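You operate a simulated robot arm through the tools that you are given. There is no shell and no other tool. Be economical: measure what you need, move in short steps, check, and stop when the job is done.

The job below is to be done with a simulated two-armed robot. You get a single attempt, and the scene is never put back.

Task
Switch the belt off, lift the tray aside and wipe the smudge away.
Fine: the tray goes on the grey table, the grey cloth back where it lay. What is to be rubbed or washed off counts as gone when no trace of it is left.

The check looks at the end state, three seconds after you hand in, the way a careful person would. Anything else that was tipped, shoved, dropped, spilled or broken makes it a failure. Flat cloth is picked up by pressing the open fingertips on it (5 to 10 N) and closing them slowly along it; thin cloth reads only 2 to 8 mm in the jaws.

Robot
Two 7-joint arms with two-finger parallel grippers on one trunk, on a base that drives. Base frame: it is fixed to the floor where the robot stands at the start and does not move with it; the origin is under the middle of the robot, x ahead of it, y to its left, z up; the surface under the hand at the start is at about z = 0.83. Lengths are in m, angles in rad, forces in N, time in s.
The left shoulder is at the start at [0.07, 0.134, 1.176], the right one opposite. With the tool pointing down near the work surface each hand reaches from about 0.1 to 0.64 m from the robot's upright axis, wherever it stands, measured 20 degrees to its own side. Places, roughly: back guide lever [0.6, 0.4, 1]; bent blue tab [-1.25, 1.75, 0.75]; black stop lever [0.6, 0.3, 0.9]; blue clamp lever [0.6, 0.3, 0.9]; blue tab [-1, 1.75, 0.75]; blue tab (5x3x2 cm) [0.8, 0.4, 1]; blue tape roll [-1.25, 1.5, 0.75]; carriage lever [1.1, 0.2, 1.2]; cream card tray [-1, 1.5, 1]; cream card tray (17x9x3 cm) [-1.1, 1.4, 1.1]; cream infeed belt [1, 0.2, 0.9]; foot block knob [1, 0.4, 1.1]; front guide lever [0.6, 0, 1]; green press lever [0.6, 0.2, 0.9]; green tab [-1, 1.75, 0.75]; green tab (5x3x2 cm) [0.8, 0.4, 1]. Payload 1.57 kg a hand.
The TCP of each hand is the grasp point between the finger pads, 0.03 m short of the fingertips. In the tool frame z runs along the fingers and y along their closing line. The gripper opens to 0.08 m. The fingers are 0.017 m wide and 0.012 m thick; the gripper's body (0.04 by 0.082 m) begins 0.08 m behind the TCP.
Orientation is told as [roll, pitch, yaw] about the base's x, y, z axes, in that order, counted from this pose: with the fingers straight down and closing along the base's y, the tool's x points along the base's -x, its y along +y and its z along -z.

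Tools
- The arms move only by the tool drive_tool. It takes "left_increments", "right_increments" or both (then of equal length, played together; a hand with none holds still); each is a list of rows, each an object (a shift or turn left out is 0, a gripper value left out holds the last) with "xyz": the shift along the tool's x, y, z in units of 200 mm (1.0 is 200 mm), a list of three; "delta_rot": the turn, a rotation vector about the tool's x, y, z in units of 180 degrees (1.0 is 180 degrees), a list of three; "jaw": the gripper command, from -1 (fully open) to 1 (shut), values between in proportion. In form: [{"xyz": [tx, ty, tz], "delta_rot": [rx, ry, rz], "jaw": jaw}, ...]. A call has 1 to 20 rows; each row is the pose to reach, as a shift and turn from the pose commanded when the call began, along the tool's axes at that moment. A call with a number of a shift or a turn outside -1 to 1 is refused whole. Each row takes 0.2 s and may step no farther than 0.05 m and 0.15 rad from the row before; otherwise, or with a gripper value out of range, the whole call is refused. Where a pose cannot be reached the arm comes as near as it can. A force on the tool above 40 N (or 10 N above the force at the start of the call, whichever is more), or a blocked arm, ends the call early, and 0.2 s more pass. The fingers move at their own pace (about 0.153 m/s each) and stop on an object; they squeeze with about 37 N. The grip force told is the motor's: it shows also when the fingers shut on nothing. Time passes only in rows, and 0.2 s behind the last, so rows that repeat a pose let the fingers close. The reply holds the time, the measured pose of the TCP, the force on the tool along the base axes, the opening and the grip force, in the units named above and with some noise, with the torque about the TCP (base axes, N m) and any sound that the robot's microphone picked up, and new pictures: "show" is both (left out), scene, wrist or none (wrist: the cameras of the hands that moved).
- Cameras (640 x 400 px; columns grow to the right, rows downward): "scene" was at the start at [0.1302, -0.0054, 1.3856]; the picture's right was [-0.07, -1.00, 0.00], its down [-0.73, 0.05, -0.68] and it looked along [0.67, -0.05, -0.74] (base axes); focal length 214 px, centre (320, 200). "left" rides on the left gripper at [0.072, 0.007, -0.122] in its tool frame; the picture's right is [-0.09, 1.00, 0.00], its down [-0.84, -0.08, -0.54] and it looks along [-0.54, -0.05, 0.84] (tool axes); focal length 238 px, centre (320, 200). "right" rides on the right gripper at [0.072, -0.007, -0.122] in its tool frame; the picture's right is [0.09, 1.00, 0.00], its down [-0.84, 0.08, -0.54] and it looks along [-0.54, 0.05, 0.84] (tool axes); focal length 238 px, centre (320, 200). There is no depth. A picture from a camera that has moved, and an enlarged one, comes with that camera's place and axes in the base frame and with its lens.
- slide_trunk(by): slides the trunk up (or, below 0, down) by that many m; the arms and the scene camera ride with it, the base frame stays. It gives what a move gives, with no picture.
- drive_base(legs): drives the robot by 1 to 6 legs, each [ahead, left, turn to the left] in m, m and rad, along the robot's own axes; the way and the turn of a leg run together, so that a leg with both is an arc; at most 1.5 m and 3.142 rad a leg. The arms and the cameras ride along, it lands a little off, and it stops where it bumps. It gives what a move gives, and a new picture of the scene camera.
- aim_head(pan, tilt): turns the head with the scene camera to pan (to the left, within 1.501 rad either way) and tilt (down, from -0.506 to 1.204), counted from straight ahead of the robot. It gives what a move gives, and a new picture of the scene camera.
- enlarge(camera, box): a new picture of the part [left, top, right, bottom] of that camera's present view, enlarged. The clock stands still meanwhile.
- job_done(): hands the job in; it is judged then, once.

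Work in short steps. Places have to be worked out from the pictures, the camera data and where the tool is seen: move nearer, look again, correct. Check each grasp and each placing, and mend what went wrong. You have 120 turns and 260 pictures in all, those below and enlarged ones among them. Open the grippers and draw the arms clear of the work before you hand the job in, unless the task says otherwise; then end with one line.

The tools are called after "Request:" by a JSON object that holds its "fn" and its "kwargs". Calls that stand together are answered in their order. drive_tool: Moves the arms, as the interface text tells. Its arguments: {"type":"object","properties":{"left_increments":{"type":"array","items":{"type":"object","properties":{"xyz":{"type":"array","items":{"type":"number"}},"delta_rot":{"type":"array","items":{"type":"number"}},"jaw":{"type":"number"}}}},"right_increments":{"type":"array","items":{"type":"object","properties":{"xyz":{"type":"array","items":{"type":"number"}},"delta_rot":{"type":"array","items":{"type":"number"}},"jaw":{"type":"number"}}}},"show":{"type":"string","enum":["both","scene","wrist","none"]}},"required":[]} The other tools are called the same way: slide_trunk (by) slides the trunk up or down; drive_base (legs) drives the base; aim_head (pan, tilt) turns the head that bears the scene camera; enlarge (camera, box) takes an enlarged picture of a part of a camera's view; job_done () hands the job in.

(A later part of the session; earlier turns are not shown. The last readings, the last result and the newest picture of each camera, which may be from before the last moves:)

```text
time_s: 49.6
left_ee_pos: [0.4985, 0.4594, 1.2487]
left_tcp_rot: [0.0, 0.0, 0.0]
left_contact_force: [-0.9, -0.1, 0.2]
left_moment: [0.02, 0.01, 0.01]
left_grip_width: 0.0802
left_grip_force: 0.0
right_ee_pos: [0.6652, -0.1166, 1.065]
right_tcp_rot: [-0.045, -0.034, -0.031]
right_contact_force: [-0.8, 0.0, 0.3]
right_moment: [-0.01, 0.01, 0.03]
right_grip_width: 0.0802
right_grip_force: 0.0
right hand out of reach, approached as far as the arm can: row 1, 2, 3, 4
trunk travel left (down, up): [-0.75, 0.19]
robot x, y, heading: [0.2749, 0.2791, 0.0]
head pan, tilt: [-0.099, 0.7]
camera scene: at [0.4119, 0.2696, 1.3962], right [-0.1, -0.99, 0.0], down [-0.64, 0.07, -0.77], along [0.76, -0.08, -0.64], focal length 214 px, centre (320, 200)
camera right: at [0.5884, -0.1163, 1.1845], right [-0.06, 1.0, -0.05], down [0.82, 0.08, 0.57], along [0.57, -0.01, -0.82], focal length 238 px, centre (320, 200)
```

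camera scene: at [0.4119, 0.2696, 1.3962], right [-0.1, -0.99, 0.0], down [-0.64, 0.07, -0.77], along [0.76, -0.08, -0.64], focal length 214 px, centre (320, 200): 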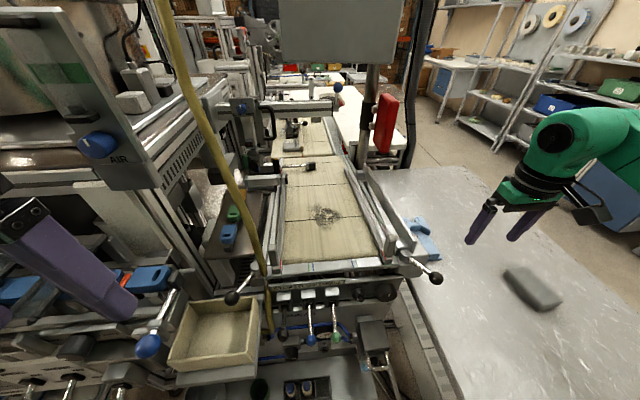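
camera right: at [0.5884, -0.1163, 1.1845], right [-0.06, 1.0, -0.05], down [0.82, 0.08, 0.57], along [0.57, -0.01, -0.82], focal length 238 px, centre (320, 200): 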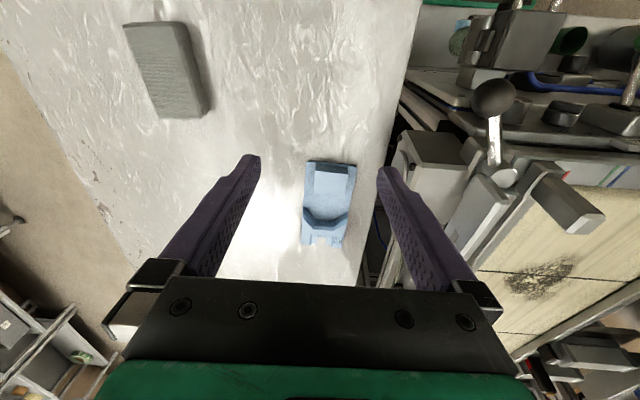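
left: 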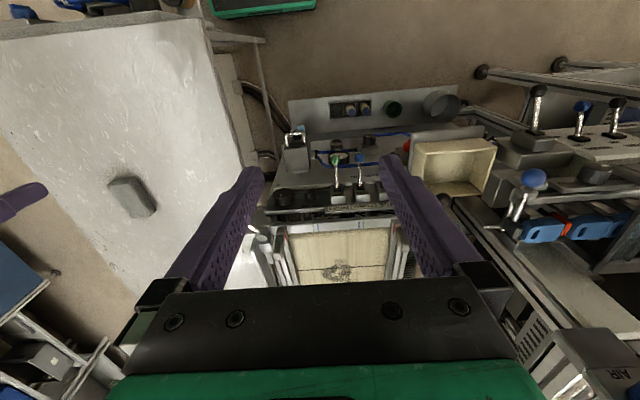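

The pad-like cloth lies at x≈0.59–0.70, y≈-0.29..-0.365, aligned with the axes. I'll try reaching it from here with the hand lower and yawed along the arm.

Request:
{"fn": "drive_tool", "kwargs": {"right_increments": [{"xyz": [0, 0, 0.12], "delta_rot": [0, 0, 0.04]}, {"xyz": [0, -0.1, 0.24], "delta_rot": [0, 0, 0.08]}, {"xyz": [0, -0.25, 0.35], "delta_rot": [0, 0, 0.12]}, {"xyz": [0, -0.45, 0.35], "delta_rot": [0, 0, 0.16]}, {"xyz": [0, -0.65, 0.35], "delta_rot": [0, 0, 0.2]}, {"xyz": [0, -0.85, 0.35], "delta_rot": [0, 0, 0.24]}], "show": "both"}}

```text
time_s: 51.0
left_ee_pos: [0.4994, 0.458, 1.2499]
left_tcp_rot: [-0.001, 0.001, -0.001]
left_contact_force: [-0.4, 0.2, 0.8]
left_moment: [0.01, -0.01, -0.01]
left_grip_width: 0.0799
left_grip_force: 0.0
right_ee_pos: [0.6664, -0.2936, 1.0042]
right_tcp_rot: [-0.006, -0.054, -0.785]
right_contact_force: [-0.1, -1.1, -0.2]
right_moment: [0.01, 0.02, 0.02]
right_grip_width: 0.0799
right_grip_force: 0.0
trunk travel left (down, up): [-0.75, 0.19]
robot x, y, heading: [0.2768, 0.2772, -0.002]
head pan, tilt: [-0.099, 0.7]
camera scene: at [0.4126, 0.2686, 1.3961], right [-0.1, -0.99, 0.0], down [-0.64, 0.07, -0.76], along [0.76, -0.08, -0.64], focal length 214 px, centre (320, 200)
camera right: at [0.6069, -0.2423, 1.122], right [0.64, 0.77, -0.01], down [0.63, -0.51, 0.59], along [0.44, -0.38, -0.81], focal length 238 px, centre (320, 200)
```

scene: 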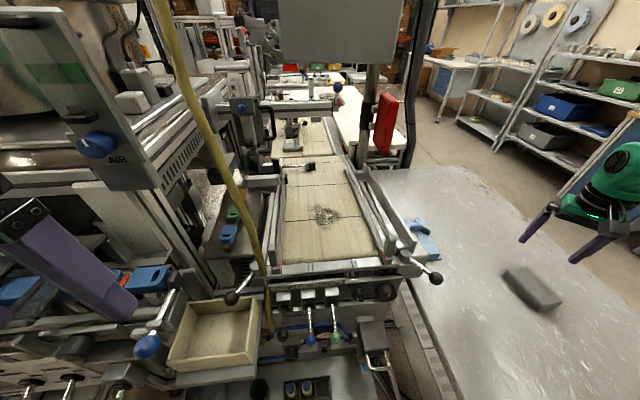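
right: 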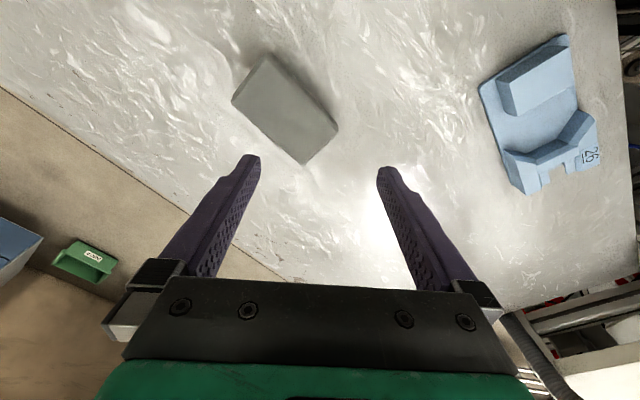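

Reachable with yaw. Zooming on the cloth to judge thickness and orientation.

Request:
{"fn": "enlarge", "kwargs": {"camera": "right", "box": [200, 30, 380, 180]}}

Request:
{"fn": "enlarge", "kwargs": {"camera": "scene", "box": [480, 240, 600, 330]}}

```text
2.67 times, centred on (290, 105) of right
camera zoom: at [0.6069, -0.2423, 1.122], right [0.64, 0.77, -0.01], down [0.63, -0.51, 0.59], along [0.44, -0.38, -0.81], focal length 636 px, centre (400, 453)
```

zoom: 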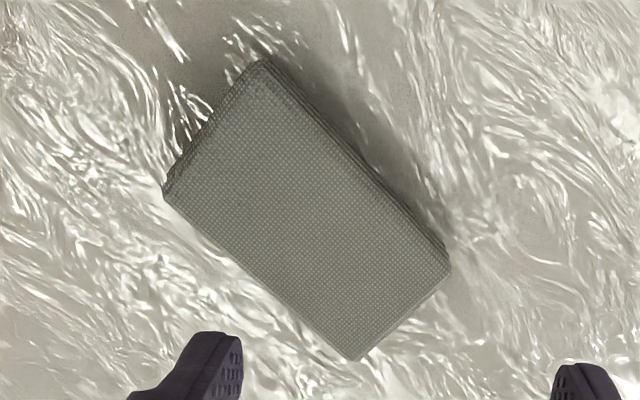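

```text
4.44 times, centred on (540, 285) of scene
camera zoom: at [0.4126, 0.2686, 1.3961], right [-0.1, -0.99, 0.0], down [-0.64, 0.07, -0.76], along [0.76, -0.08, -0.64], focal length 953 px, centre (-658, -178)
```

zoom: 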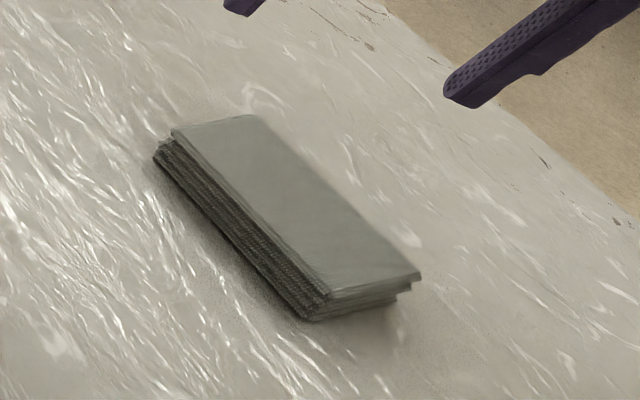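

The folded cloth is ~10.7×6.4 cm, 2.5 cm thick, centred (0.642,-0.326), yaw ≈+4°. I want to grip it across its width with the hand pitched 45° from in front of the table, so I drive back and right.

Request:
{"fn": "drive_base", "kwargs": {"legs": [[-0.28, 0, 0], [0, -0.44, 0]]}}

Request:
{"fn": "drive_tool", "kwargs": {"right_increments": [{"xyz": [0.1, 0.1, -0.1], "delta_rot": [0, 0, -0.045]}, {"xyz": [0.2, 0.2, -0.2], "delta_rot": [0, 0, -0.09]}, {"xyz": [0.3, 0.3, -0.3], "delta_rot": [0, 0, -0.135]}, {"xyz": [0.4, 0.4, -0.4], "delta_rot": [0, 0, -0.18]}, {"xyz": [0.5, 0.55, -0.4], "delta_rot": [0, 0, -0.225]}, {"xyz": [0.6, 0.7, -0.4], "delta_rot": [0, 0, -0.26]}, {"xyz": [0.7, 0.8, -0.4], "delta_rot": [0, 0, -0.27]}, {"xyz": [0.75, 0.95, -0.4], "delta_rot": [0, 0, -0.27]}], "show": "both"}}

```text
time_s: 55.2
left_ee_pos: [0.2153, 0.019, 1.2496]
left_tcp_rot: [-0.002, -0.001, -0.002]
left_contact_force: [-0.1, -0.4, 0.0]
left_moment: [0.0, 0.02, -0.07]
left_grip_width: 0.0799
left_grip_force: 0.1
right_ee_pos: [0.3818, -0.7328, 1.006]
right_tcp_rot: [-0.009, -0.056, -0.787]
right_contact_force: [0.9, -0.5, 0.0]
right_moment: [-0.01, 0.01, -0.02]
right_grip_width: 0.0799
right_grip_force: 0.1
trunk travel left (down, up): [-0.75, 0.19]
robot x, y, heading: [-0.0076, -0.1626, -0.003]
head pan, tilt: [-0.099, 0.7]
camera scene: at [0.128, -0.1706, 1.3962], right [-0.1, -0.99, 0.0], down [-0.64, 0.07, -0.76], along [0.76, -0.08, -0.64], focal length 214 px, centre (320, 200)
```

scene: 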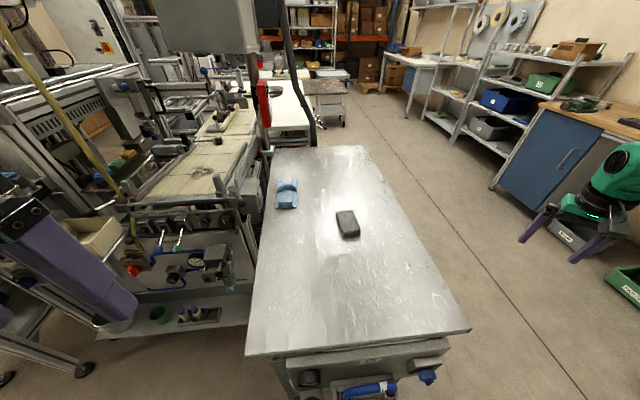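

```text
time_s: 57.0
left_ee_pos: [0.2167, 0.0201, 1.2493]
left_tcp_rot: [-0.002, -0.001, 0.0]
left_contact_force: [1.3, -0.7, 0.3]
left_moment: [-0.04, -0.01, 0.01]
left_grip_width: 0.0801
left_grip_force: 0.0
right_ee_pos: [0.4083, -0.4898, 1.0767]
right_tcp_rot: [-0.046, -0.028, 0.064]
right_contact_force: [0.3, 0.2, 0.2]
right_moment: [-0.06, 0.0, 0.02]
right_grip_width: 0.08
right_grip_force: 0.0
right hand out of reach, approached as far as the arm can: row 4, 5, 6
trunk travel left (down, up): [-0.75, 0.19]
robot x, y, heading: [-0.0084, -0.1621, -0.004]
head pan, tilt: [-0.099, 0.7]
camera scene: at [0.1294, -0.1702, 1.396], right [-0.1, -0.99, 0.0], down [-0.64, 0.07, -0.76], along [0.76, -0.08, -0.64], focal length 214 px, centre (320, 200)
camera right: at [0.3329, -0.4952, 1.1958], right [-0.15, 0.99, -0.05], down [0.81, 0.16, 0.56], along [0.56, 0.05, -0.83], focal length 238 px, centre (320, 200)
```

scene: 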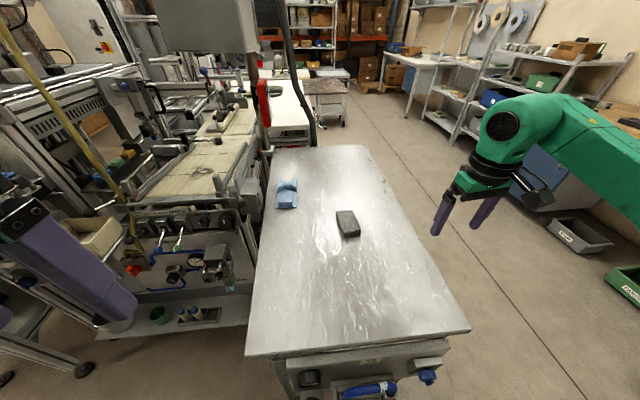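
right: 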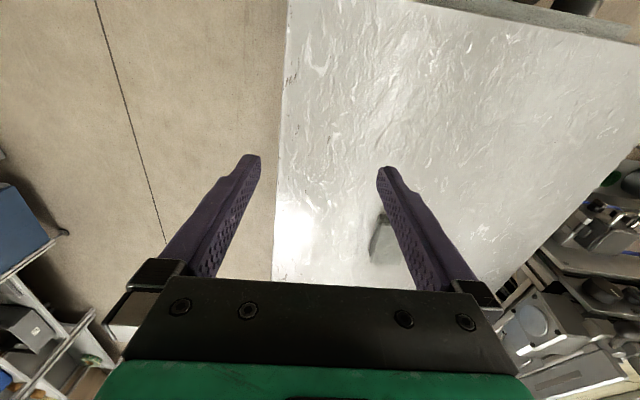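

Hand now has the cloth's yaw (+0.064). Pitching 45° and moving to a hover in front of the cloth's near end.

Request:
{"fn": "drive_tool", "kwargs": {"right_increments": [{"xyz": [-0.12, 0.125, 0.12], "delta_rot": [0, -0.042, 0]}, {"xyz": [-0.24, 0.25, 0.24], "delta_rot": [0, -0.084, 0]}, {"xyz": [-0.36, 0.375, 0.36], "delta_rot": [0, -0.126, 0]}, {"xyz": [-0.48, 0.5, 0.48], "delta_rot": [0, -0.168, 0]}, {"xyz": [-0.6, 0.625, 0.6], "delta_rot": [0, -0.21, 0]}, {"xyz": [-0.725, 0.755, 0.7], "delta_rot": [0, -0.245, 0]}], "show": "both"}}

Request:
{"fn": "enlarge", "kwargs": {"camera": "right", "box": [220, 60, 420, 210]}}

```text
time_s: 58.5
left_ee_pos: [0.2174, 0.018, 1.2484]
left_tcp_rot: [-0.002, 0.001, -0.002]
left_contact_force: [0.0, 1.0, -0.5]
left_moment: [-0.04, -0.03, 0.01]
left_grip_width: 0.0801
left_grip_force: 0.0
right_ee_pos: [0.5498, -0.3341, 0.9303]
right_tcp_rot: [-0.067, -0.799, 0.109]
right_contact_force: [0.5, 0.2, 0.4]
right_moment: [-0.03, 0.02, -0.03]
right_grip_width: 0.08
right_grip_force: 0.0
trunk travel left (down, up): [-0.75, 0.19]
robot x, y, heading: [-0.0085, -0.1636, -0.001]
head pan, tilt: [-0.099, 0.7]
camera scene: at [0.1293, -0.171, 1.3961], right [-0.1, -0.99, 0.0], down [-0.64, 0.07, -0.76], along [0.76, -0.08, -0.64], focal length 214 px, centre (320, 200)
camera right: at [0.4118, -0.3498, 0.9648], right [-0.13, 0.99, -0.11], down [0.18, 0.13, 0.97], along [0.97, 0.1, -0.2], focal length 238 px, centre (320, 200)
```

scene: 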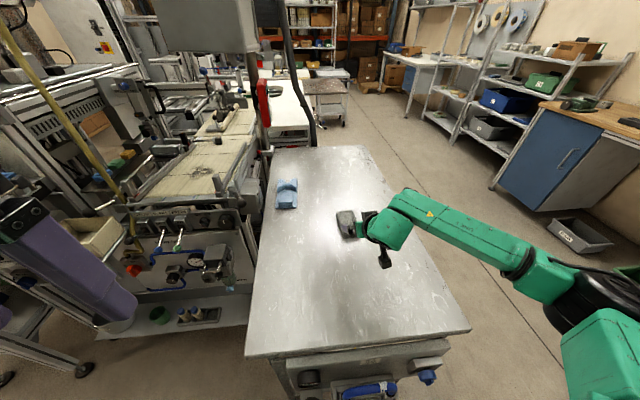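
right: 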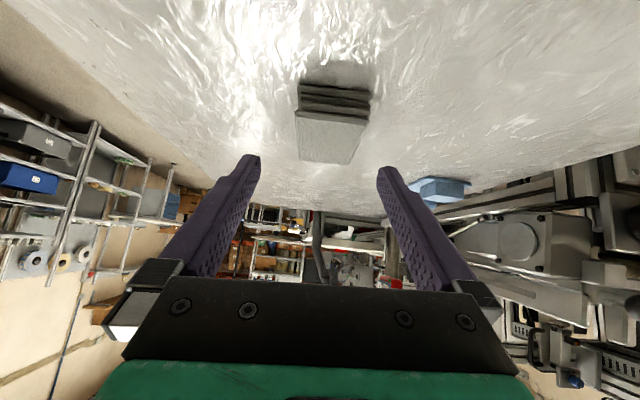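

```text
2.67 times, centred on (320, 135) of right
camera zoom: at [0.4118, -0.3498, 0.9648], right [-0.13, 0.99, -0.11], down [0.18, 0.13, 0.97], along [0.97, 0.1, -0.2], focal length 636 px, centre (320, 373)
```

zoom: 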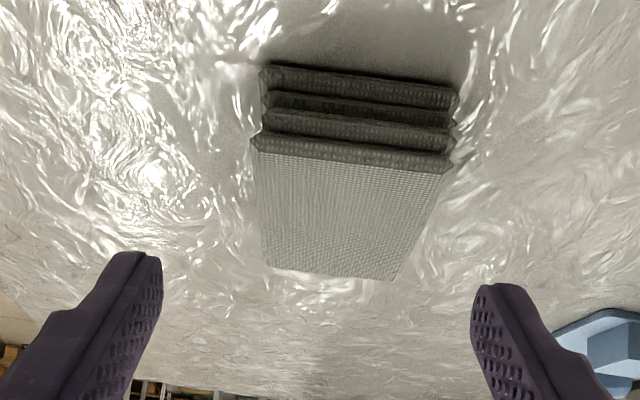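

Cloth fold is in clear view; hand aligned within a few mm. Descending along the fingers to straddle its near half, tips ~6 mm above the table.

Request:
{"fn": "drive_tool", "kwargs": {"right_increments": [{"xyz": [0.005, 0.035, 0.15]}, {"xyz": [0.01, 0.035, 0.3]}, {"xyz": [0.016, 0.035, 0.42]}], "show": "wrist"}}

Request:
{"fn": "enlarge", "kwargs": {"camera": "right", "box": [220, 60, 420, 210]}}

```text
time_s: 59.2
left_ee_pos: [0.2166, 0.0172, 1.2499]
left_tcp_rot: [-0.001, 0.0, -0.001]
left_contact_force: [0.4, 0.1, 0.1]
left_moment: [0.02, -0.04, 0.01]
left_grip_width: 0.0797
left_grip_force: 0.1
right_ee_pos: [0.6058, -0.3284, 0.8704]
right_tcp_rot: [-0.068, -0.799, 0.111]
right_contact_force: [-0.3, 0.0, -0.6]
right_moment: [-0.01, 0.01, -0.03]
right_grip_width: 0.0801
right_grip_force: 0.0
trunk travel left (down, up): [-0.75, 0.19]
robot x, y, heading: [-0.0063, -0.1634, -0.005]
head pan, tilt: [-0.099, 0.7]
camera right: at [0.4681, -0.3425, 0.9045], right [-0.13, 0.99, -0.11], down [0.19, 0.14, 0.97], along [0.97, 0.1, -0.2], focal length 238 px, centre (320, 200)
```

right: 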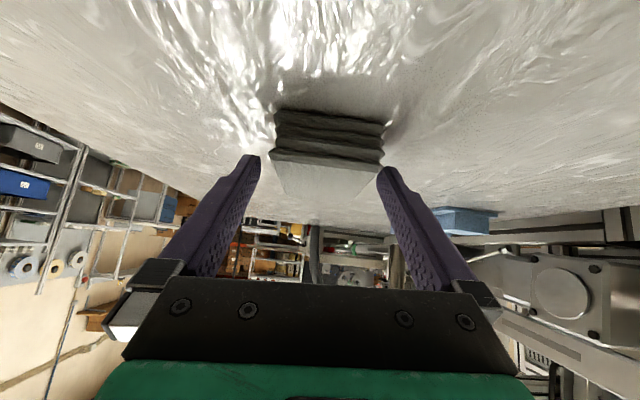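

```text
2.67 times, centred on (320, 135) of right
camera zoom: at [0.4681, -0.3425, 0.9045], right [-0.13, 0.99, -0.11], down [0.19, 0.14, 0.97], along [0.97, 0.1, -0.2], focal length 636 px, centre (320, 373)
```

zoom: 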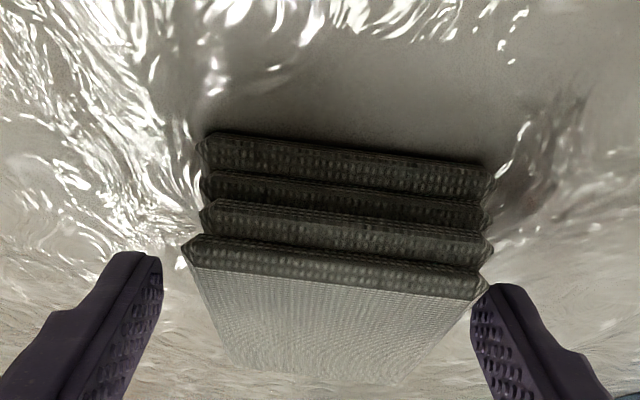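

Both fingers clear the cloth's sides. Advancing 15 mm more and closing slowly.

Request:
{"fn": "drive_tool", "kwargs": {"right_increments": [{"xyz": [0.0, 0.01, 0.04]}, {"xyz": [0.0, 0.01, 0.075]}, {"xyz": [0.0, 0.01, 0.075], "jaw": -0.7}, {"xyz": [0.0, 0.01, 0.075], "jaw": -0.5}, {"xyz": [0.0, 0.01, 0.075], "jaw": -0.3}, {"xyz": [0.0, 0.01, 0.075], "jaw": -0.1}], "show": "wrist"}}

Request:
{"fn": "enlarge", "kwargs": {"camera": "right", "box": [220, 60, 420, 210]}}

```text
time_s: 60.6
left_ee_pos: [0.2156, 0.0179, 1.249]
left_tcp_rot: [0.001, 0.002, -0.001]
left_contact_force: [0.2, -0.6, -1.1]
left_moment: [-0.03, -0.01, -0.02]
left_grip_width: 0.0798
left_grip_force: 0.0
right_ee_pos: [0.6155, -0.3261, 0.8607]
right_tcp_rot: [-0.066, -0.799, 0.111]
right_contact_force: [0.1, -0.2, 0.0]
right_moment: [0.01, 0.0, 0.04]
right_grip_width: 0.0647
right_grip_force: 36.1
trunk travel left (down, up): [-0.75, 0.19]
robot x, y, heading: [-0.0075, -0.1625, -0.008]
head pan, tilt: [-0.099, 0.7]
camera right: at [0.4778, -0.3404, 0.8949], right [-0.13, 0.99, -0.11], down [0.19, 0.13, 0.97], along [0.97, 0.1, -0.2], focal length 238 px, centre (320, 200)
```

right: 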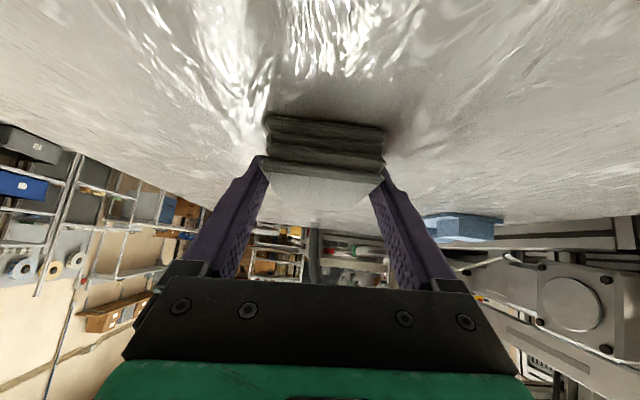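

```text
2.67 times, centred on (320, 135) of right
camera zoom: at [0.4778, -0.3404, 0.8949], right [-0.13, 0.99, -0.11], down [0.19, 0.13, 0.97], along [0.97, 0.1, -0.2], focal length 636 px, centre (320, 373)
```

zoom: 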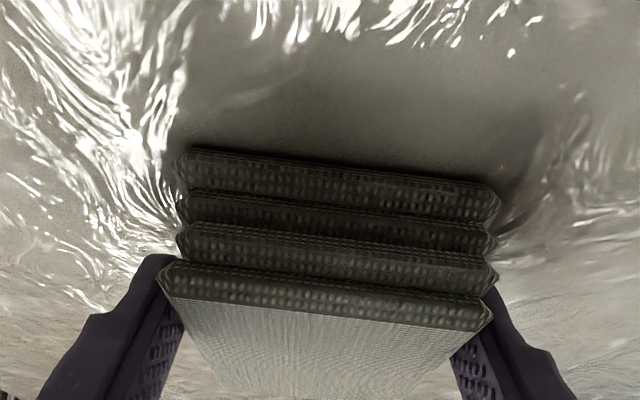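

The cloth is held at 64.7 mm with 36 N. Lifting straight up and checking.

Request:
{"fn": "drive_tool", "kwargs": {"right_increments": [{"xyz": [-0.07, 0, -0.07]}, {"xyz": [-0.18, -0.01, -0.174]}, {"xyz": [-0.36, -0.02, -0.348]}, {"xyz": [-0.54, -0.03, -0.522]}, {"xyz": [-0.72, -0.05, -0.7]}], "show": "both"}}

```text
refused: row 3 steps farther than a row can; nothing moved
```

Steps were just too long; repeating with smaller ones.

Request:
{"fn": "drive_tool", "kwargs": {"right_increments": [{"xyz": [-0.07, 0, -0.07]}, {"xyz": [-0.2, -0.01, -0.2]}, {"xyz": [-0.36, -0.02, -0.36]}, {"xyz": [-0.52, -0.03, -0.52]}, {"xyz": [-0.68, -0.05, -0.68]}], "show": "both"}}

```text
time_s: 61.9
left_ee_pos: [0.2153, 0.0177, 1.2497]
left_tcp_rot: [-0.002, -0.001, -0.002]
left_contact_force: [-0.5, 0.5, 0.2]
left_moment: [0.02, 0.04, 0.01]
left_grip_width: 0.08
left_grip_force: 0.0
right_ee_pos: [0.6111, -0.3264, 1.054]
right_tcp_rot: [-0.067, -0.799, 0.112]
right_contact_force: [-0.5, 0.2, -0.7]
right_moment: [0.0, 0.02, -0.06]
right_grip_width: 0.0648
right_grip_force: 37.2
trunk travel left (down, up): [-0.75, 0.19]
robot x, y, heading: [-0.0083, -0.1603, -0.007]
head pan, tilt: [-0.099, 0.7]
camera scene: at [0.1273, -0.1716, 1.3962], right [-0.1, -0.99, 0.0], down [-0.64, 0.07, -0.77], along [0.76, -0.08, -0.64], focal length 214 px, centre (320, 200)
camera right: at [0.4733, -0.3404, 1.0874], right [-0.13, 0.99, -0.11], down [0.19, 0.14, 0.97], along [0.97, 0.1, -0.2], focal length 238 px, centre (320, 200)
```

scene: 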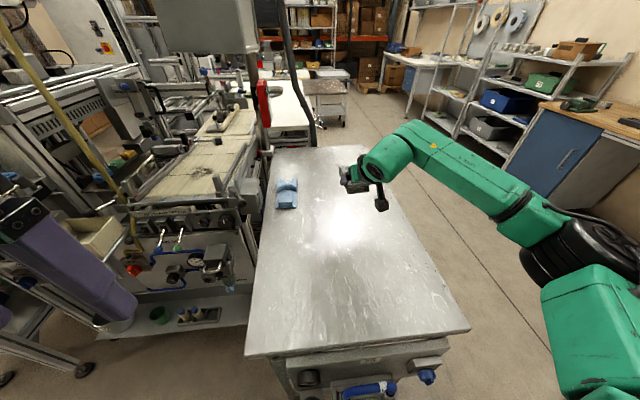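
right: 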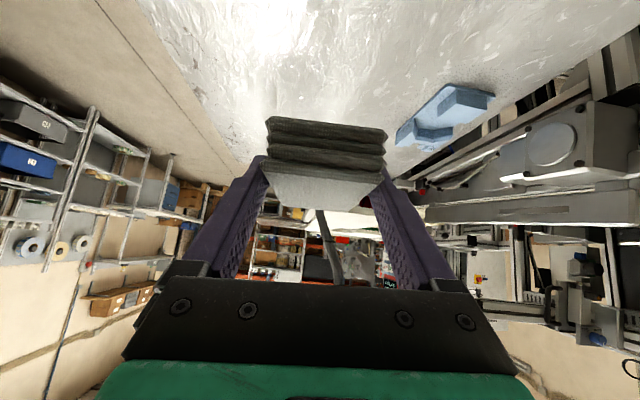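

Cloth held whole. Raising further, then driving left and ahead to the belt.

Request:
{"fn": "drive_tool", "kwargs": {"right_increments": [{"xyz": [-0.12, 0, -0.12]}, {"xyz": [-0.24, 0, -0.24]}, {"xyz": [-0.34, 0, -0.34]}], "show": "none"}}

Request:
{"fn": "drive_base", "kwargs": {"legs": [[0, 0.48, 0], [0.27, 0, 0]]}}

Request:
{"fn": "enlarge", "kwargs": {"camera": "right", "box": [0, 0, 640, 400]}}

```text
time_s: 62.6
left_ee_pos: [0.215, 0.0179, 1.2496]
left_tcp_rot: [-0.001, 0.0, -0.004]
left_contact_force: [-0.1, 0.7, 1.0]
left_moment: [-0.01, -0.02, 0.02]
left_grip_width: 0.0798
left_grip_force: 0.1
right_ee_pos: [0.6095, -0.3222, 1.1509]
right_tcp_rot: [-0.069, -0.798, 0.111]
right_contact_force: [-0.3, -0.9, -0.6]
right_moment: [-0.03, 0.02, -0.03]
right_grip_width: 0.0646
right_grip_force: 36.9
trunk travel left (down, up): [-0.75, 0.19]
robot x, y, heading: [-0.0122, -0.163, -0.003]
head pan, tilt: [-0.099, 0.7]
```

```text
time_s: 67.0
left_ee_pos: [0.484, 0.4943, 1.25]
left_tcp_rot: [-0.003, -0.002, -0.003]
left_contact_force: [-0.1, -0.7, -0.6]
left_moment: [-0.02, -0.03, 0.0]
left_grip_width: 0.08
left_grip_force: 0.1
right_ee_pos: [0.8793, 0.1533, 1.1524]
right_tcp_rot: [-0.068, -0.803, 0.111]
right_contact_force: [-0.3, 0.2, -1.0]
right_moment: [0.02, 0.01, -0.02]
right_grip_width: 0.0639
right_grip_force: 37.4
trunk travel left (down, up): [-0.75, 0.19]
robot x, y, heading: [0.2642, 0.3122, -0.004]
head pan, tilt: [-0.099, 0.7]
camera scene: at [0.3974, 0.3047, 1.3964], right [-0.1, -0.99, 0.0], down [-0.64, 0.07, -0.77], along [0.76, -0.08, -0.64], focal length 214 px, centre (320, 200)
```

scene: 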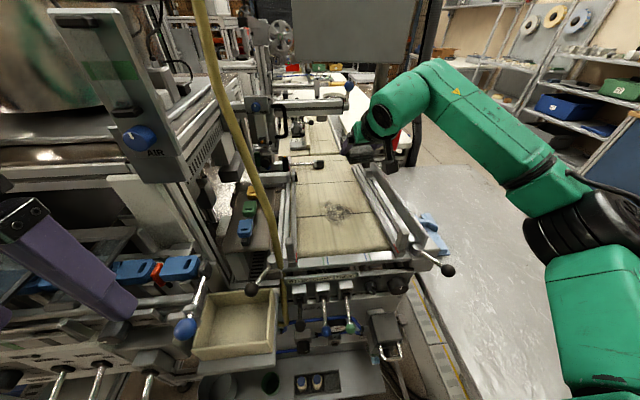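

```text
1.00 times, centred on (320, 200) of right (not enlarged: the box is as wide or as high as the picture)
camera zoom: at [0.742, 0.1396, 1.1849], right [-0.13, 0.99, -0.11], down [0.18, 0.13, 0.97], along [0.97, 0.1, -0.2], focal length 238 px, centre (320, 200)
```

zoom: 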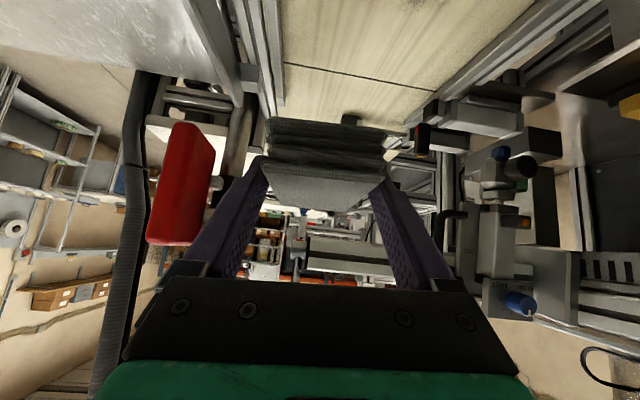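

Measuring the smudge's extents precisely now with the belt unobstructed.

Request:
{"fn": "enlarge", "kwargs": {"camera": "scene", "box": [290, 180, 410, 270]}}

```text
4.44 times, centred on (350, 225) of scene
camera zoom: at [0.3974, 0.3047, 1.3964], right [-0.1, -0.99, 0.0], down [-0.64, 0.07, -0.77], along [0.76, -0.08, -0.64], focal length 953 px, centre (187, 89)
```

zoom: 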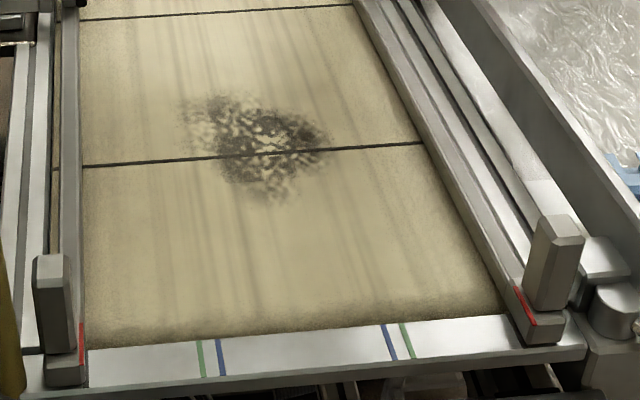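

Smudge spans about x 0.825–0.948, y 0.149–0.254. Bringing the cloth down to just above the belt at its centre.

Request:
{"fn": "drive_tool", "kwargs": {"right_increments": [{"xyz": [0.14, 0.06, 0.11]}, {"xyz": [0.28, 0.12, 0.22]}, {"xyz": [0.42, 0.18, 0.33]}, {"xyz": [0.55, 0.24, 0.44]}, {"xyz": [0.68, 0.28, 0.55]}], "show": "none"}}

Request:
{"fn": "drive_tool", "kwargs": {"right_increments": [{"xyz": [0.02, 0.001, 0.02]}, {"xyz": [0.036, 0.002, 0.035]}, {"xyz": [0.045, 0.003, 0.044]}], "show": "both"}}

```text
time_s: 68.2
left_ee_pos: [0.4827, 0.4924, 1.2522]
left_tcp_rot: [0.0, -0.003, -0.002]
left_contact_force: [1.0, 0.1, -0.3]
left_moment: [0.0, 0.0, 0.01]
left_grip_width: 0.0799
left_grip_force: 0.0
right_ee_pos: [0.8635, 0.1985, 0.9833]
right_tcp_rot: [-0.062, -0.82, 0.104]
right_contact_force: [8.6, -7.5, 29.7]
right_moment: [0.66, 0.6, -0.05]
right_grip_width: 0.0647
right_grip_force: 36.7
trunk travel left (down, up): [-0.75, 0.19]
robot x, y, heading: [0.2582, 0.3131, -0.008]
head pan, tilt: [-0.099, 0.7]
```

```text
time_s: 68.7
left_ee_pos: [0.4835, 0.4927, 1.2489]
left_tcp_rot: [-0.001, -0.004, -0.001]
left_contact_force: [0.3, 0.5, -0.2]
left_moment: [0.02, -0.01, 0.01]
left_grip_width: 0.0798
left_grip_force: 0.0
right_ee_pos: [0.8639, 0.1981, 0.9773]
right_tcp_rot: [-0.061, -0.822, 0.103]
right_contact_force: [-4.7, -3.6, 10.4]
right_moment: [0.24, 0.42, 0.26]
right_grip_width: 0.0643
right_grip_force: 36.8
trunk travel left (down, up): [-0.75, 0.19]
robot x, y, heading: [0.2626, 0.3125, -0.002]
head pan, tilt: [-0.099, 0.7]
stopped in row 2 (right hand): the force on the tool passed its limit at 44 N (the readings are from after the stop); the commanded pose is now the measured one
camera scene: at [0.3958, 0.3039, 1.3961], right [-0.1, -0.99, 0.0], down [-0.64, 0.07, -0.77], along [0.76, -0.08, -0.64], focal length 214 px, centre (320, 200)
camera right: at [0.7257, 0.1847, 1.0075], right [-0.12, 0.99, -0.11], down [0.17, 0.13, 0.98], along [0.98, 0.1, -0.18], focal length 238 px, centre (320, 200)
```

scene: 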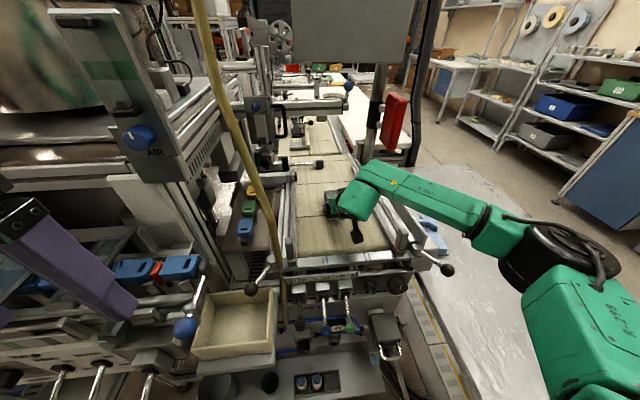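
right: 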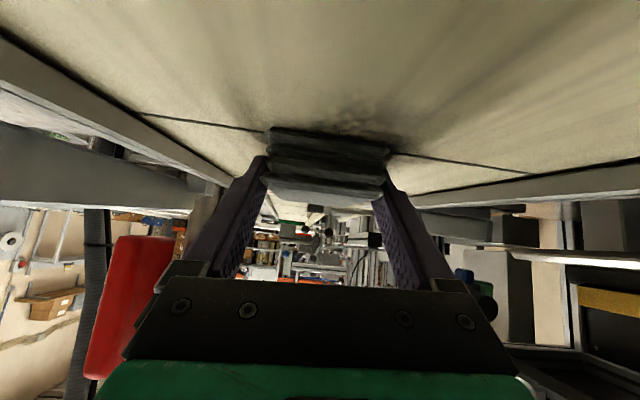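

Contact is at TCP z≈0.98 with ~10 N now. Wiping back and forth along x in this middle lane.

Request:
{"fn": "drive_tool", "kwargs": {"right_increments": [{"xyz": [0.1, 0.009, -0.11]}, {"xyz": [0.2, 0.018, -0.22]}, {"xyz": [0.1, 0.009, -0.11]}, {"xyz": [0, 0, 0]}, {"xyz": [-0.1, -0.009, 0.11]}, {"xyz": [-0.2, -0.018, 0.22]}, {"xyz": [-0.1, -0.009, 0.11]}, {"xyz": [0, 0, 0]}, {"xyz": [0.1, 0.009, -0.11]}, {"xyz": [0.2, 0.018, -0.22]}, {"xyz": [0.1, 0.009, -0.11]}, {"xyz": [0, 0, 0]}], "show": "wrist"}}

```text
time_s: 69.3
left_ee_pos: [0.4841, 0.4929, 1.2498]
left_tcp_rot: [-0.001, -0.005, -0.002]
left_contact_force: [0.5, -0.5, 0.9]
left_moment: [0.0, 0.0, 0.0]
left_grip_width: 0.0802
left_grip_force: 0.0
right_ee_pos: [0.8182, 0.1992, 0.9829]
right_tcp_rot: [-0.058, -0.84, 0.101]
right_contact_force: [-0.2, 0.6, -1.0]
right_moment: [0.02, -0.01, -0.03]
right_grip_width: 0.0647
right_grip_force: 37.6
trunk travel left (down, up): [-0.75, 0.19]
robot x, y, heading: [0.262, 0.3136, -0.006]
head pan, tilt: [-0.099, 0.7]
stopped in row 2 (right hand): the force on the tool passed its limit at 44 N (the readings are from after the stop); the commanded pose is now the measured one
camera right: at [0.6794, 0.1852, 1.0106], right [-0.12, 0.99, -0.11], down [0.15, 0.13, 0.98], along [0.98, 0.1, -0.16], focal length 238 px, centre (320, 200)
```

right: 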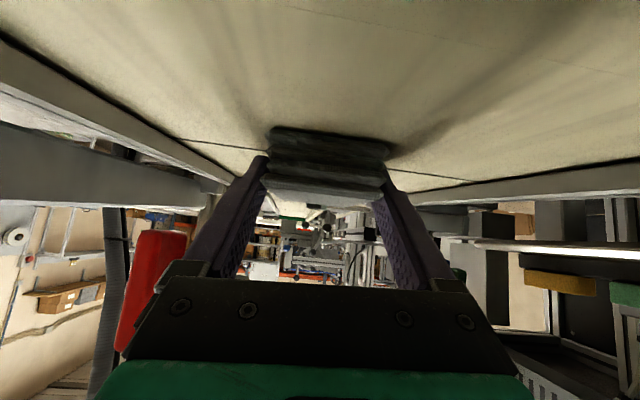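

The stroke stuck at 44 N (pitch drifted to -0.84). I'll lift slightly, restore the pitch, and look at the belt before wiping lighter and slower.

Request:
{"fn": "drive_tool", "kwargs": {"right_increments": [{"xyz": [-0.05, 0, -0.05], "delta_rot": [0, 0.006, 0]}, {"xyz": [-0.15, 0, -0.15], "delta_rot": [0, 0.0127, 0]}, {"xyz": [-0.3, 0, -0.3], "delta_rot": [0, 0.0127, 0]}], "show": "wrist"}}

Request:
{"fn": "enlarge", "kwargs": {"camera": "scene", "box": [290, 150, 410, 240]}}

Request:
{"fn": "enlarge", "kwargs": {"camera": "right", "box": [220, 80, 420, 230]}}

```text
time_s: 70.1
left_ee_pos: [0.4864, 0.4951, 1.2494]
left_tcp_rot: [0.0, -0.001, -0.002]
left_contact_force: [-0.2, 0.6, 0.9]
left_moment: [-0.01, -0.01, 0.0]
left_grip_width: 0.0801
left_grip_force: 0.0
right_ee_pos: [0.8157, 0.2017, 1.0673]
right_tcp_rot: [-0.059, -0.796, 0.098]
right_contact_force: [0.0, 0.8, -0.1]
right_moment: [-0.02, 0.01, 0.0]
right_grip_width: 0.0644
right_grip_force: 37.2
trunk travel left (down, up): [-0.75, 0.19]
robot x, y, heading: [0.2639, 0.3119, -0.004]
head pan, tilt: [-0.099, 0.7]
camera right: at [0.6786, 0.1877, 1.1012], right [-0.12, 0.99, -0.11], down [0.19, 0.13, 0.97], along [0.97, 0.1, -0.2], focal length 238 px, centre (320, 200)
```

right: 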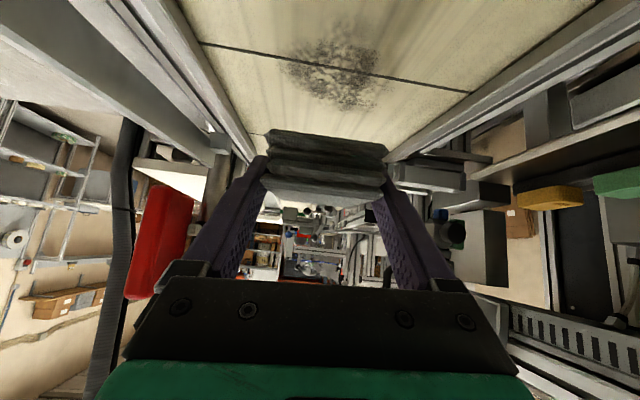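

```text
4.44 times, centred on (350, 195) of scene
camera zoom: at [0.3997, 0.305, 1.3961], right [-0.1, -0.99, 0.0], down [-0.64, 0.07, -0.77], along [0.76, -0.08, -0.64], focal length 953 px, centre (187, 222)
```

zoom: 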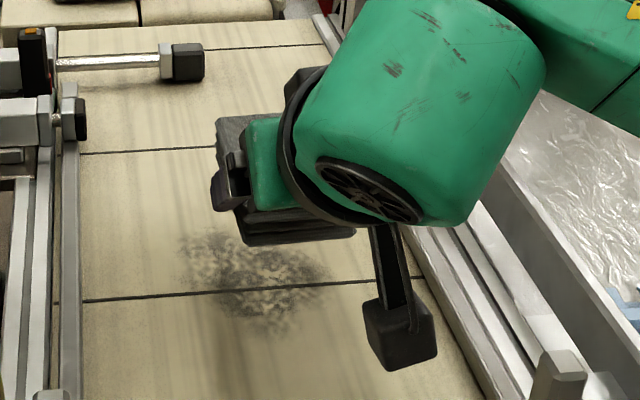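

```text
2.67 times, centred on (320, 155) of right
camera zoom: at [0.6786, 0.1877, 1.1012], right [-0.12, 0.99, -0.11], down [0.19, 0.13, 0.97], along [0.97, 0.1, -0.2], focal length 636 px, centre (320, 320)
```

zoom: 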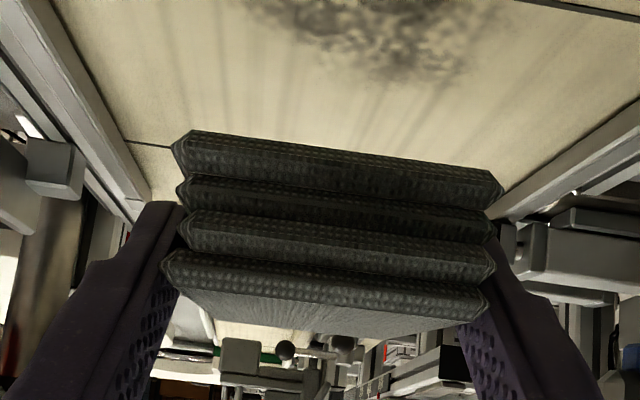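

The smudge is already fainter, so wiping works. Returning to just above contact, then descending in 2 mm steps.

Request:
{"fn": "drive_tool", "kwargs": {"right_increments": [{"xyz": [0.06, 0.01, 0.18]}, {"xyz": [0.12, 0.02, 0.34]}, {"xyz": [0.145, 0.02, 0.415]}, {"xyz": [0.145, 0.02, 0.415]}], "show": "none"}}

Request:
{"fn": "drive_tool", "kwargs": {"right_increments": [{"xyz": [0.0072, 0, 0.007]}, {"xyz": [0.0145, 0, 0.014]}, {"xyz": [0.0145, 0, 0.014]}], "show": "none"}}

```text
time_s: 71.1
left_ee_pos: [0.4884, 0.4939, 1.2492]
left_tcp_rot: [-0.001, 0.0, -0.001]
left_contact_force: [0.1, -0.4, 0.4]
left_moment: [-0.02, 0.01, -0.04]
left_grip_width: 0.0798
left_grip_force: 0.0
right_ee_pos: [0.8544, 0.2062, 0.9878]
right_tcp_rot: [-0.058, -0.797, 0.098]
right_contact_force: [-0.2, -0.5, -1.0]
right_moment: [0.03, 0.01, -0.04]
right_grip_width: 0.0647
right_grip_force: 37.3
trunk travel left (down, up): [-0.75, 0.19]
robot x, y, heading: [0.263, 0.313, -0.004]
head pan, tilt: [-0.099, 0.7]
```

```text
time_s: 71.9
left_ee_pos: [0.4876, 0.4939, 1.2498]
left_tcp_rot: [0.002, -0.001, -0.002]
left_contact_force: [0.1, -0.6, -0.3]
left_moment: [-0.01, 0.0, 0.02]
left_grip_width: 0.08
left_grip_force: 0.1
right_ee_pos: [0.855, 0.2057, 0.9833]
right_tcp_rot: [-0.056, -0.796, 0.096]
right_contact_force: [0.8, 0.6, -0.5]
right_moment: [-0.02, 0.01, 0.02]
right_grip_width: 0.0641
right_grip_force: 37.1
trunk travel left (down, up): [-0.75, 0.19]
robot x, y, heading: [0.2667, 0.3125, -0.002]
head pan, tilt: [-0.099, 0.7]
```

No contact yet at z 0.983; continuing down in 1.5 mm steps.

Request:
{"fn": "drive_tool", "kwargs": {"right_increments": [{"xyz": [0.0072, 0, 0.007]}, {"xyz": [0.0072, 0, 0.007]}], "show": "none"}}

Request:
{"fn": "drive_tool", "kwargs": {"right_increments": [{"xyz": [0.0055, 0, 0.0054]}, {"xyz": [0.0055, 0, 0.0054]}], "show": "none"}}

Request:
{"fn": "drive_tool", "kwargs": {"right_increments": [{"xyz": [0.0055, 0, 0.0054]}, {"xyz": [0.0055, 0, 0.0054]}], "show": "none"}}

```text
time_s: 72.5
left_ee_pos: [0.4886, 0.4932, 1.2494]
left_tcp_rot: [-0.001, 0.001, -0.002]
left_contact_force: [0.3, 0.1, 0.3]
left_moment: [0.01, -0.01, 0.01]
left_grip_width: 0.0802
left_grip_force: 0.1
right_ee_pos: [0.8551, 0.2052, 0.9812]
right_tcp_rot: [-0.056, -0.797, 0.098]
right_contact_force: [0.1, -0.6, -0.1]
right_moment: [0.01, 0.01, 0.0]
right_grip_width: 0.0645
right_grip_force: 37.6
trunk travel left (down, up): [-0.75, 0.19]
robot x, y, heading: [0.267, 0.3109, -0.003]
head pan, tilt: [-0.099, 0.7]
```

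```text
time_s: 73.1
left_ee_pos: [0.4875, 0.4941, 1.249]
left_tcp_rot: [0.0, 0.0, -0.002]
left_contact_force: [0.5, 0.2, -0.5]
left_moment: [0.06, 0.03, 0.03]
left_grip_width: 0.0799
left_grip_force: 0.1
right_ee_pos: [0.8547, 0.2059, 0.9808]
right_tcp_rot: [-0.059, -0.799, 0.097]
right_contact_force: [0.9, 0.7, 0.2]
right_moment: [-0.02, -0.04, -0.05]
right_grip_width: 0.0645
right_grip_force: 37.6
trunk travel left (down, up): [-0.75, 0.19]
robot x, y, heading: [0.2661, 0.3126, -0.005]
head pan, tilt: [-0.099, 0.7]
```

```text
time_s: 73.7
left_ee_pos: [0.4858, 0.495, 1.2507]
left_tcp_rot: [0.0, -0.001, -0.002]
left_contact_force: [-0.2, 0.5, -0.3]
left_moment: [0.01, 0.01, 0.04]
left_grip_width: 0.08
left_grip_force: 0.1
right_ee_pos: [0.8547, 0.2068, 0.9802]
right_tcp_rot: [-0.057, -0.8, 0.096]
right_contact_force: [0.1, 0.0, 5.2]
right_moment: [0.13, -0.41, -0.06]
right_grip_width: 0.0644
right_grip_force: 37.3
trunk travel left (down, up): [-0.75, 0.19]
robot x, y, heading: [0.2635, 0.3117, -0.002]
head pan, tilt: [-0.099, 0.7]
```

Contact at z≈0.980 with 5 N, far end touching first; tipping 0.01 rad to flatten. Wiping slowly in the middle lane.

Request:
{"fn": "drive_tool", "kwargs": {"right_increments": [{"xyz": [0.0, 0, 0.0], "delta_rot": [0, -0.0032, 0]}, {"xyz": [0.0349, 0.003, -0.0355], "delta_rot": [0, -0.0032, 0]}, {"xyz": [0.0697, 0.006, -0.071], "delta_rot": [0, -0.0032, 0]}, {"xyz": [0.1046, 0.009, -0.1065], "delta_rot": [0, -0.0032, 0]}, {"xyz": [0.1394, 0.012, -0.142], "delta_rot": [0, -0.0032, 0]}, {"xyz": [0.0697, 0.006, -0.071], "delta_rot": [0, -0.0032, 0]}, {"xyz": [0, 0, 0], "delta_rot": [0, -0.0032, 0]}, {"xyz": [-0.0697, -0.006, 0.071], "delta_rot": [0, -0.0032, 0]}, {"xyz": [-0.1394, -0.012, 0.142], "delta_rot": [0, -0.0032, 0]}, {"xyz": [-0.2091, -0.018, 0.213], "delta_rot": [0, -0.0032, 0]}, {"xyz": [-0.1394, -0.012, 0.142], "delta_rot": [0, -0.0032, 0]}, {"xyz": [-0.0697, -0.006, 0.071], "delta_rot": [0, -0.0032, 0]}, {"xyz": [0, 0, 0], "delta_rot": [0, -0.0032, 0]}], "show": "scene"}}

```text
time_s: 76.5
left_ee_pos: [0.4873, 0.495, 1.2496]
left_tcp_rot: [0.0, 0.001, -0.001]
left_contact_force: [0.5, 0.0, 0.5]
left_moment: [-0.01, -0.01, 0.01]
left_grip_width: 0.0801
left_grip_force: 0.1
right_ee_pos: [0.8547, 0.207, 0.9782]
right_tcp_rot: [-0.056, -0.808, 0.097]
right_contact_force: [1.0, -0.3, 0.1]
right_moment: [0.01, 0.02, 0.0]
right_grip_width: 0.0644
right_grip_force: 36.5
trunk travel left (down, up): [-0.75, 0.19]
robot x, y, heading: [0.2635, 0.3115, 0.001]
head pan, tilt: [-0.099, 0.7]
camera scene: at [0.4, 0.3045, 1.3962], right [-0.1, -0.99, 0.0], down [-0.64, 0.07, -0.76], along [0.76, -0.08, -0.64], focal length 214 px, centre (320, 200)
```

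scene: 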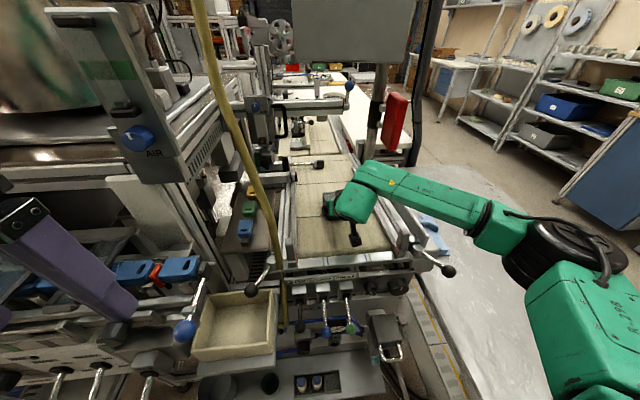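

No force now, so contact was light. Pressing 3 mm lower and repeating strokes.

Request:
{"fn": "drive_tool", "kwargs": {"right_increments": [{"xyz": [0.0054, 0, 0.0053]}, {"xyz": [0.009, 0, 0.0088]}, {"xyz": [0.009, 0, 0.0088]}], "show": "none"}}

Request:
{"fn": "drive_tool", "kwargs": {"right_increments": [{"xyz": [0.0349, 0.003, -0.0355]}, {"xyz": [0.0697, 0.006, -0.071]}, {"xyz": [0.1046, 0.009, -0.1065]}, {"xyz": [0.1394, 0.012, -0.142]}, {"xyz": [0.0697, 0.006, -0.071]}, {"xyz": [0, 0, 0]}, {"xyz": [-0.0697, -0.006, 0.071]}, {"xyz": [-0.1394, -0.012, 0.142]}, {"xyz": [-0.2091, -0.018, 0.213]}, {"xyz": [-0.1394, -0.012, 0.142]}, {"xyz": [-0.0697, -0.006, 0.071]}, {"xyz": [0, 0, 0]}], "show": "none"}}

```text
time_s: 77.3
left_ee_pos: [0.4859, 0.4937, 1.2501]
left_tcp_rot: [-0.002, -0.003, -0.003]
left_contact_force: [-0.3, -0.4, 0.2]
left_moment: [0.04, -0.02, 0.01]
left_grip_width: 0.08
left_grip_force: 0.2
right_ee_pos: [0.8538, 0.2062, 0.9772]
right_tcp_rot: [-0.058, -0.811, 0.096]
right_contact_force: [2.0, 1.1, 7.7]
right_moment: [0.28, -0.26, -0.06]
right_grip_width: 0.064
right_grip_force: 36.6
trunk travel left (down, up): [-0.75, 0.19]
robot x, y, heading: [0.2632, 0.3168, 0.003]
head pan, tilt: [-0.099, 0.7]
```

```text
time_s: 78.3
left_ee_pos: [0.4859, 0.4931, 1.2495]
left_tcp_rot: [0.0, -0.002, -0.001]
left_contact_force: [-0.6, -0.5, -0.6]
left_moment: [0.0, 0.01, 0.03]
left_grip_width: 0.0801
left_grip_force: 0.1
right_ee_pos: [0.8212, 0.2041, 0.9815]
right_tcp_rot: [-0.057, -0.826, 0.093]
right_contact_force: [-0.4, -0.2, -0.8]
right_moment: [-0.01, 0.03, -0.05]
right_grip_width: 0.0643
right_grip_force: 36.7
trunk travel left (down, up): [-0.75, 0.19]
robot x, y, heading: [0.2628, 0.3111, -0.002]
head pan, tilt: [-0.099, 0.7]
stopped in row 4 (right hand): the force on the tool passed its limit at 43 N (the readings are from after the stop); the commanded pose is now the measured one
```

Pulling back toward x≈0.82 jams again, so I'll stroke sideways instead. Lifting first to see the state.

Request:
{"fn": "drive_tool", "kwargs": {"right_increments": [{"xyz": [-0.07, 0, -0.07], "delta_rot": [0, 0.005, 0]}, {"xyz": [-0.2, 0, -0.2], "delta_rot": [0, 0.005, 0]}, {"xyz": [-0.3, 0, -0.3], "delta_rot": [0, 0.005, 0]}], "show": "wrist"}}

Request:
{"fn": "enlarge", "kwargs": {"camera": "right", "box": [200, 0, 440, 150]}}

Request:
{"fn": "enlarge", "kwargs": {"camera": "scene", "box": [290, 170, 410, 260]}}

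```text
time_s: 79.1
left_ee_pos: [0.4866, 0.4944, 1.2496]
left_tcp_rot: [-0.002, 0.001, -0.002]
left_contact_force: [-0.1, 0.3, 0.0]
left_moment: [-0.02, -0.02, 0.0]
left_grip_width: 0.0798
left_grip_force: 0.1
right_ee_pos: [0.8187, 0.207, 1.0689]
right_tcp_rot: [-0.056, -0.808, 0.093]
right_contact_force: [0.1, 0.6, 0.1]
right_moment: [0.01, 0.01, 0.01]
right_grip_width: 0.0641
right_grip_force: 37.3
trunk travel left (down, up): [-0.75, 0.19]
robot x, y, heading: [0.2684, 0.3147, 0.002]
head pan, tilt: [-0.099, 0.7]
camera right: at [0.6805, 0.1939, 1.1007], right [-0.12, 0.99, -0.1], down [0.18, 0.12, 0.98], along [0.98, 0.09, -0.19], focal length 238 px, centre (320, 200)
```

right: 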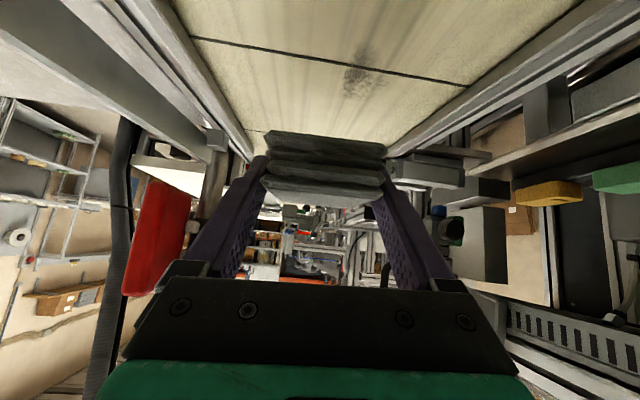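

```text
2.67 times, centred on (320, 75) of right
camera zoom: at [0.6805, 0.1939, 1.1007], right [-0.12, 0.99, -0.1], down [0.18, 0.12, 0.98], along [0.98, 0.09, -0.19], focal length 636 px, centre (320, 533)
```

zoom: 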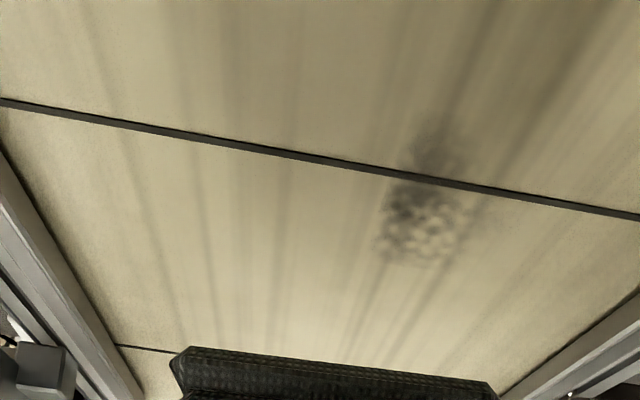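

```text
4.44 times, centred on (350, 215) of scene
camera zoom: at [0.3999, 0.3048, 1.3962], right [-0.1, -0.99, 0.0], down [-0.64, 0.07, -0.77], along [0.76, -0.08, -0.64], focal length 953 px, centre (187, 133)
```

zoom: 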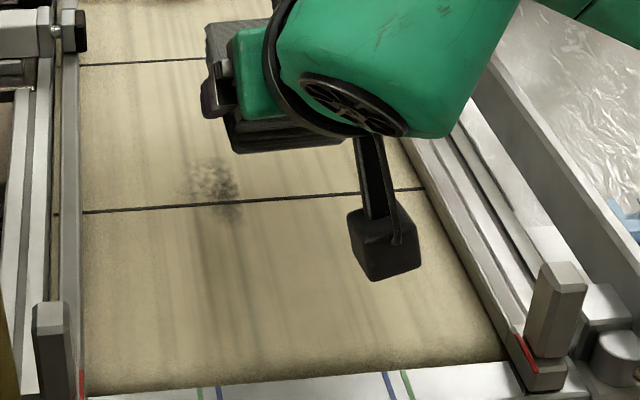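

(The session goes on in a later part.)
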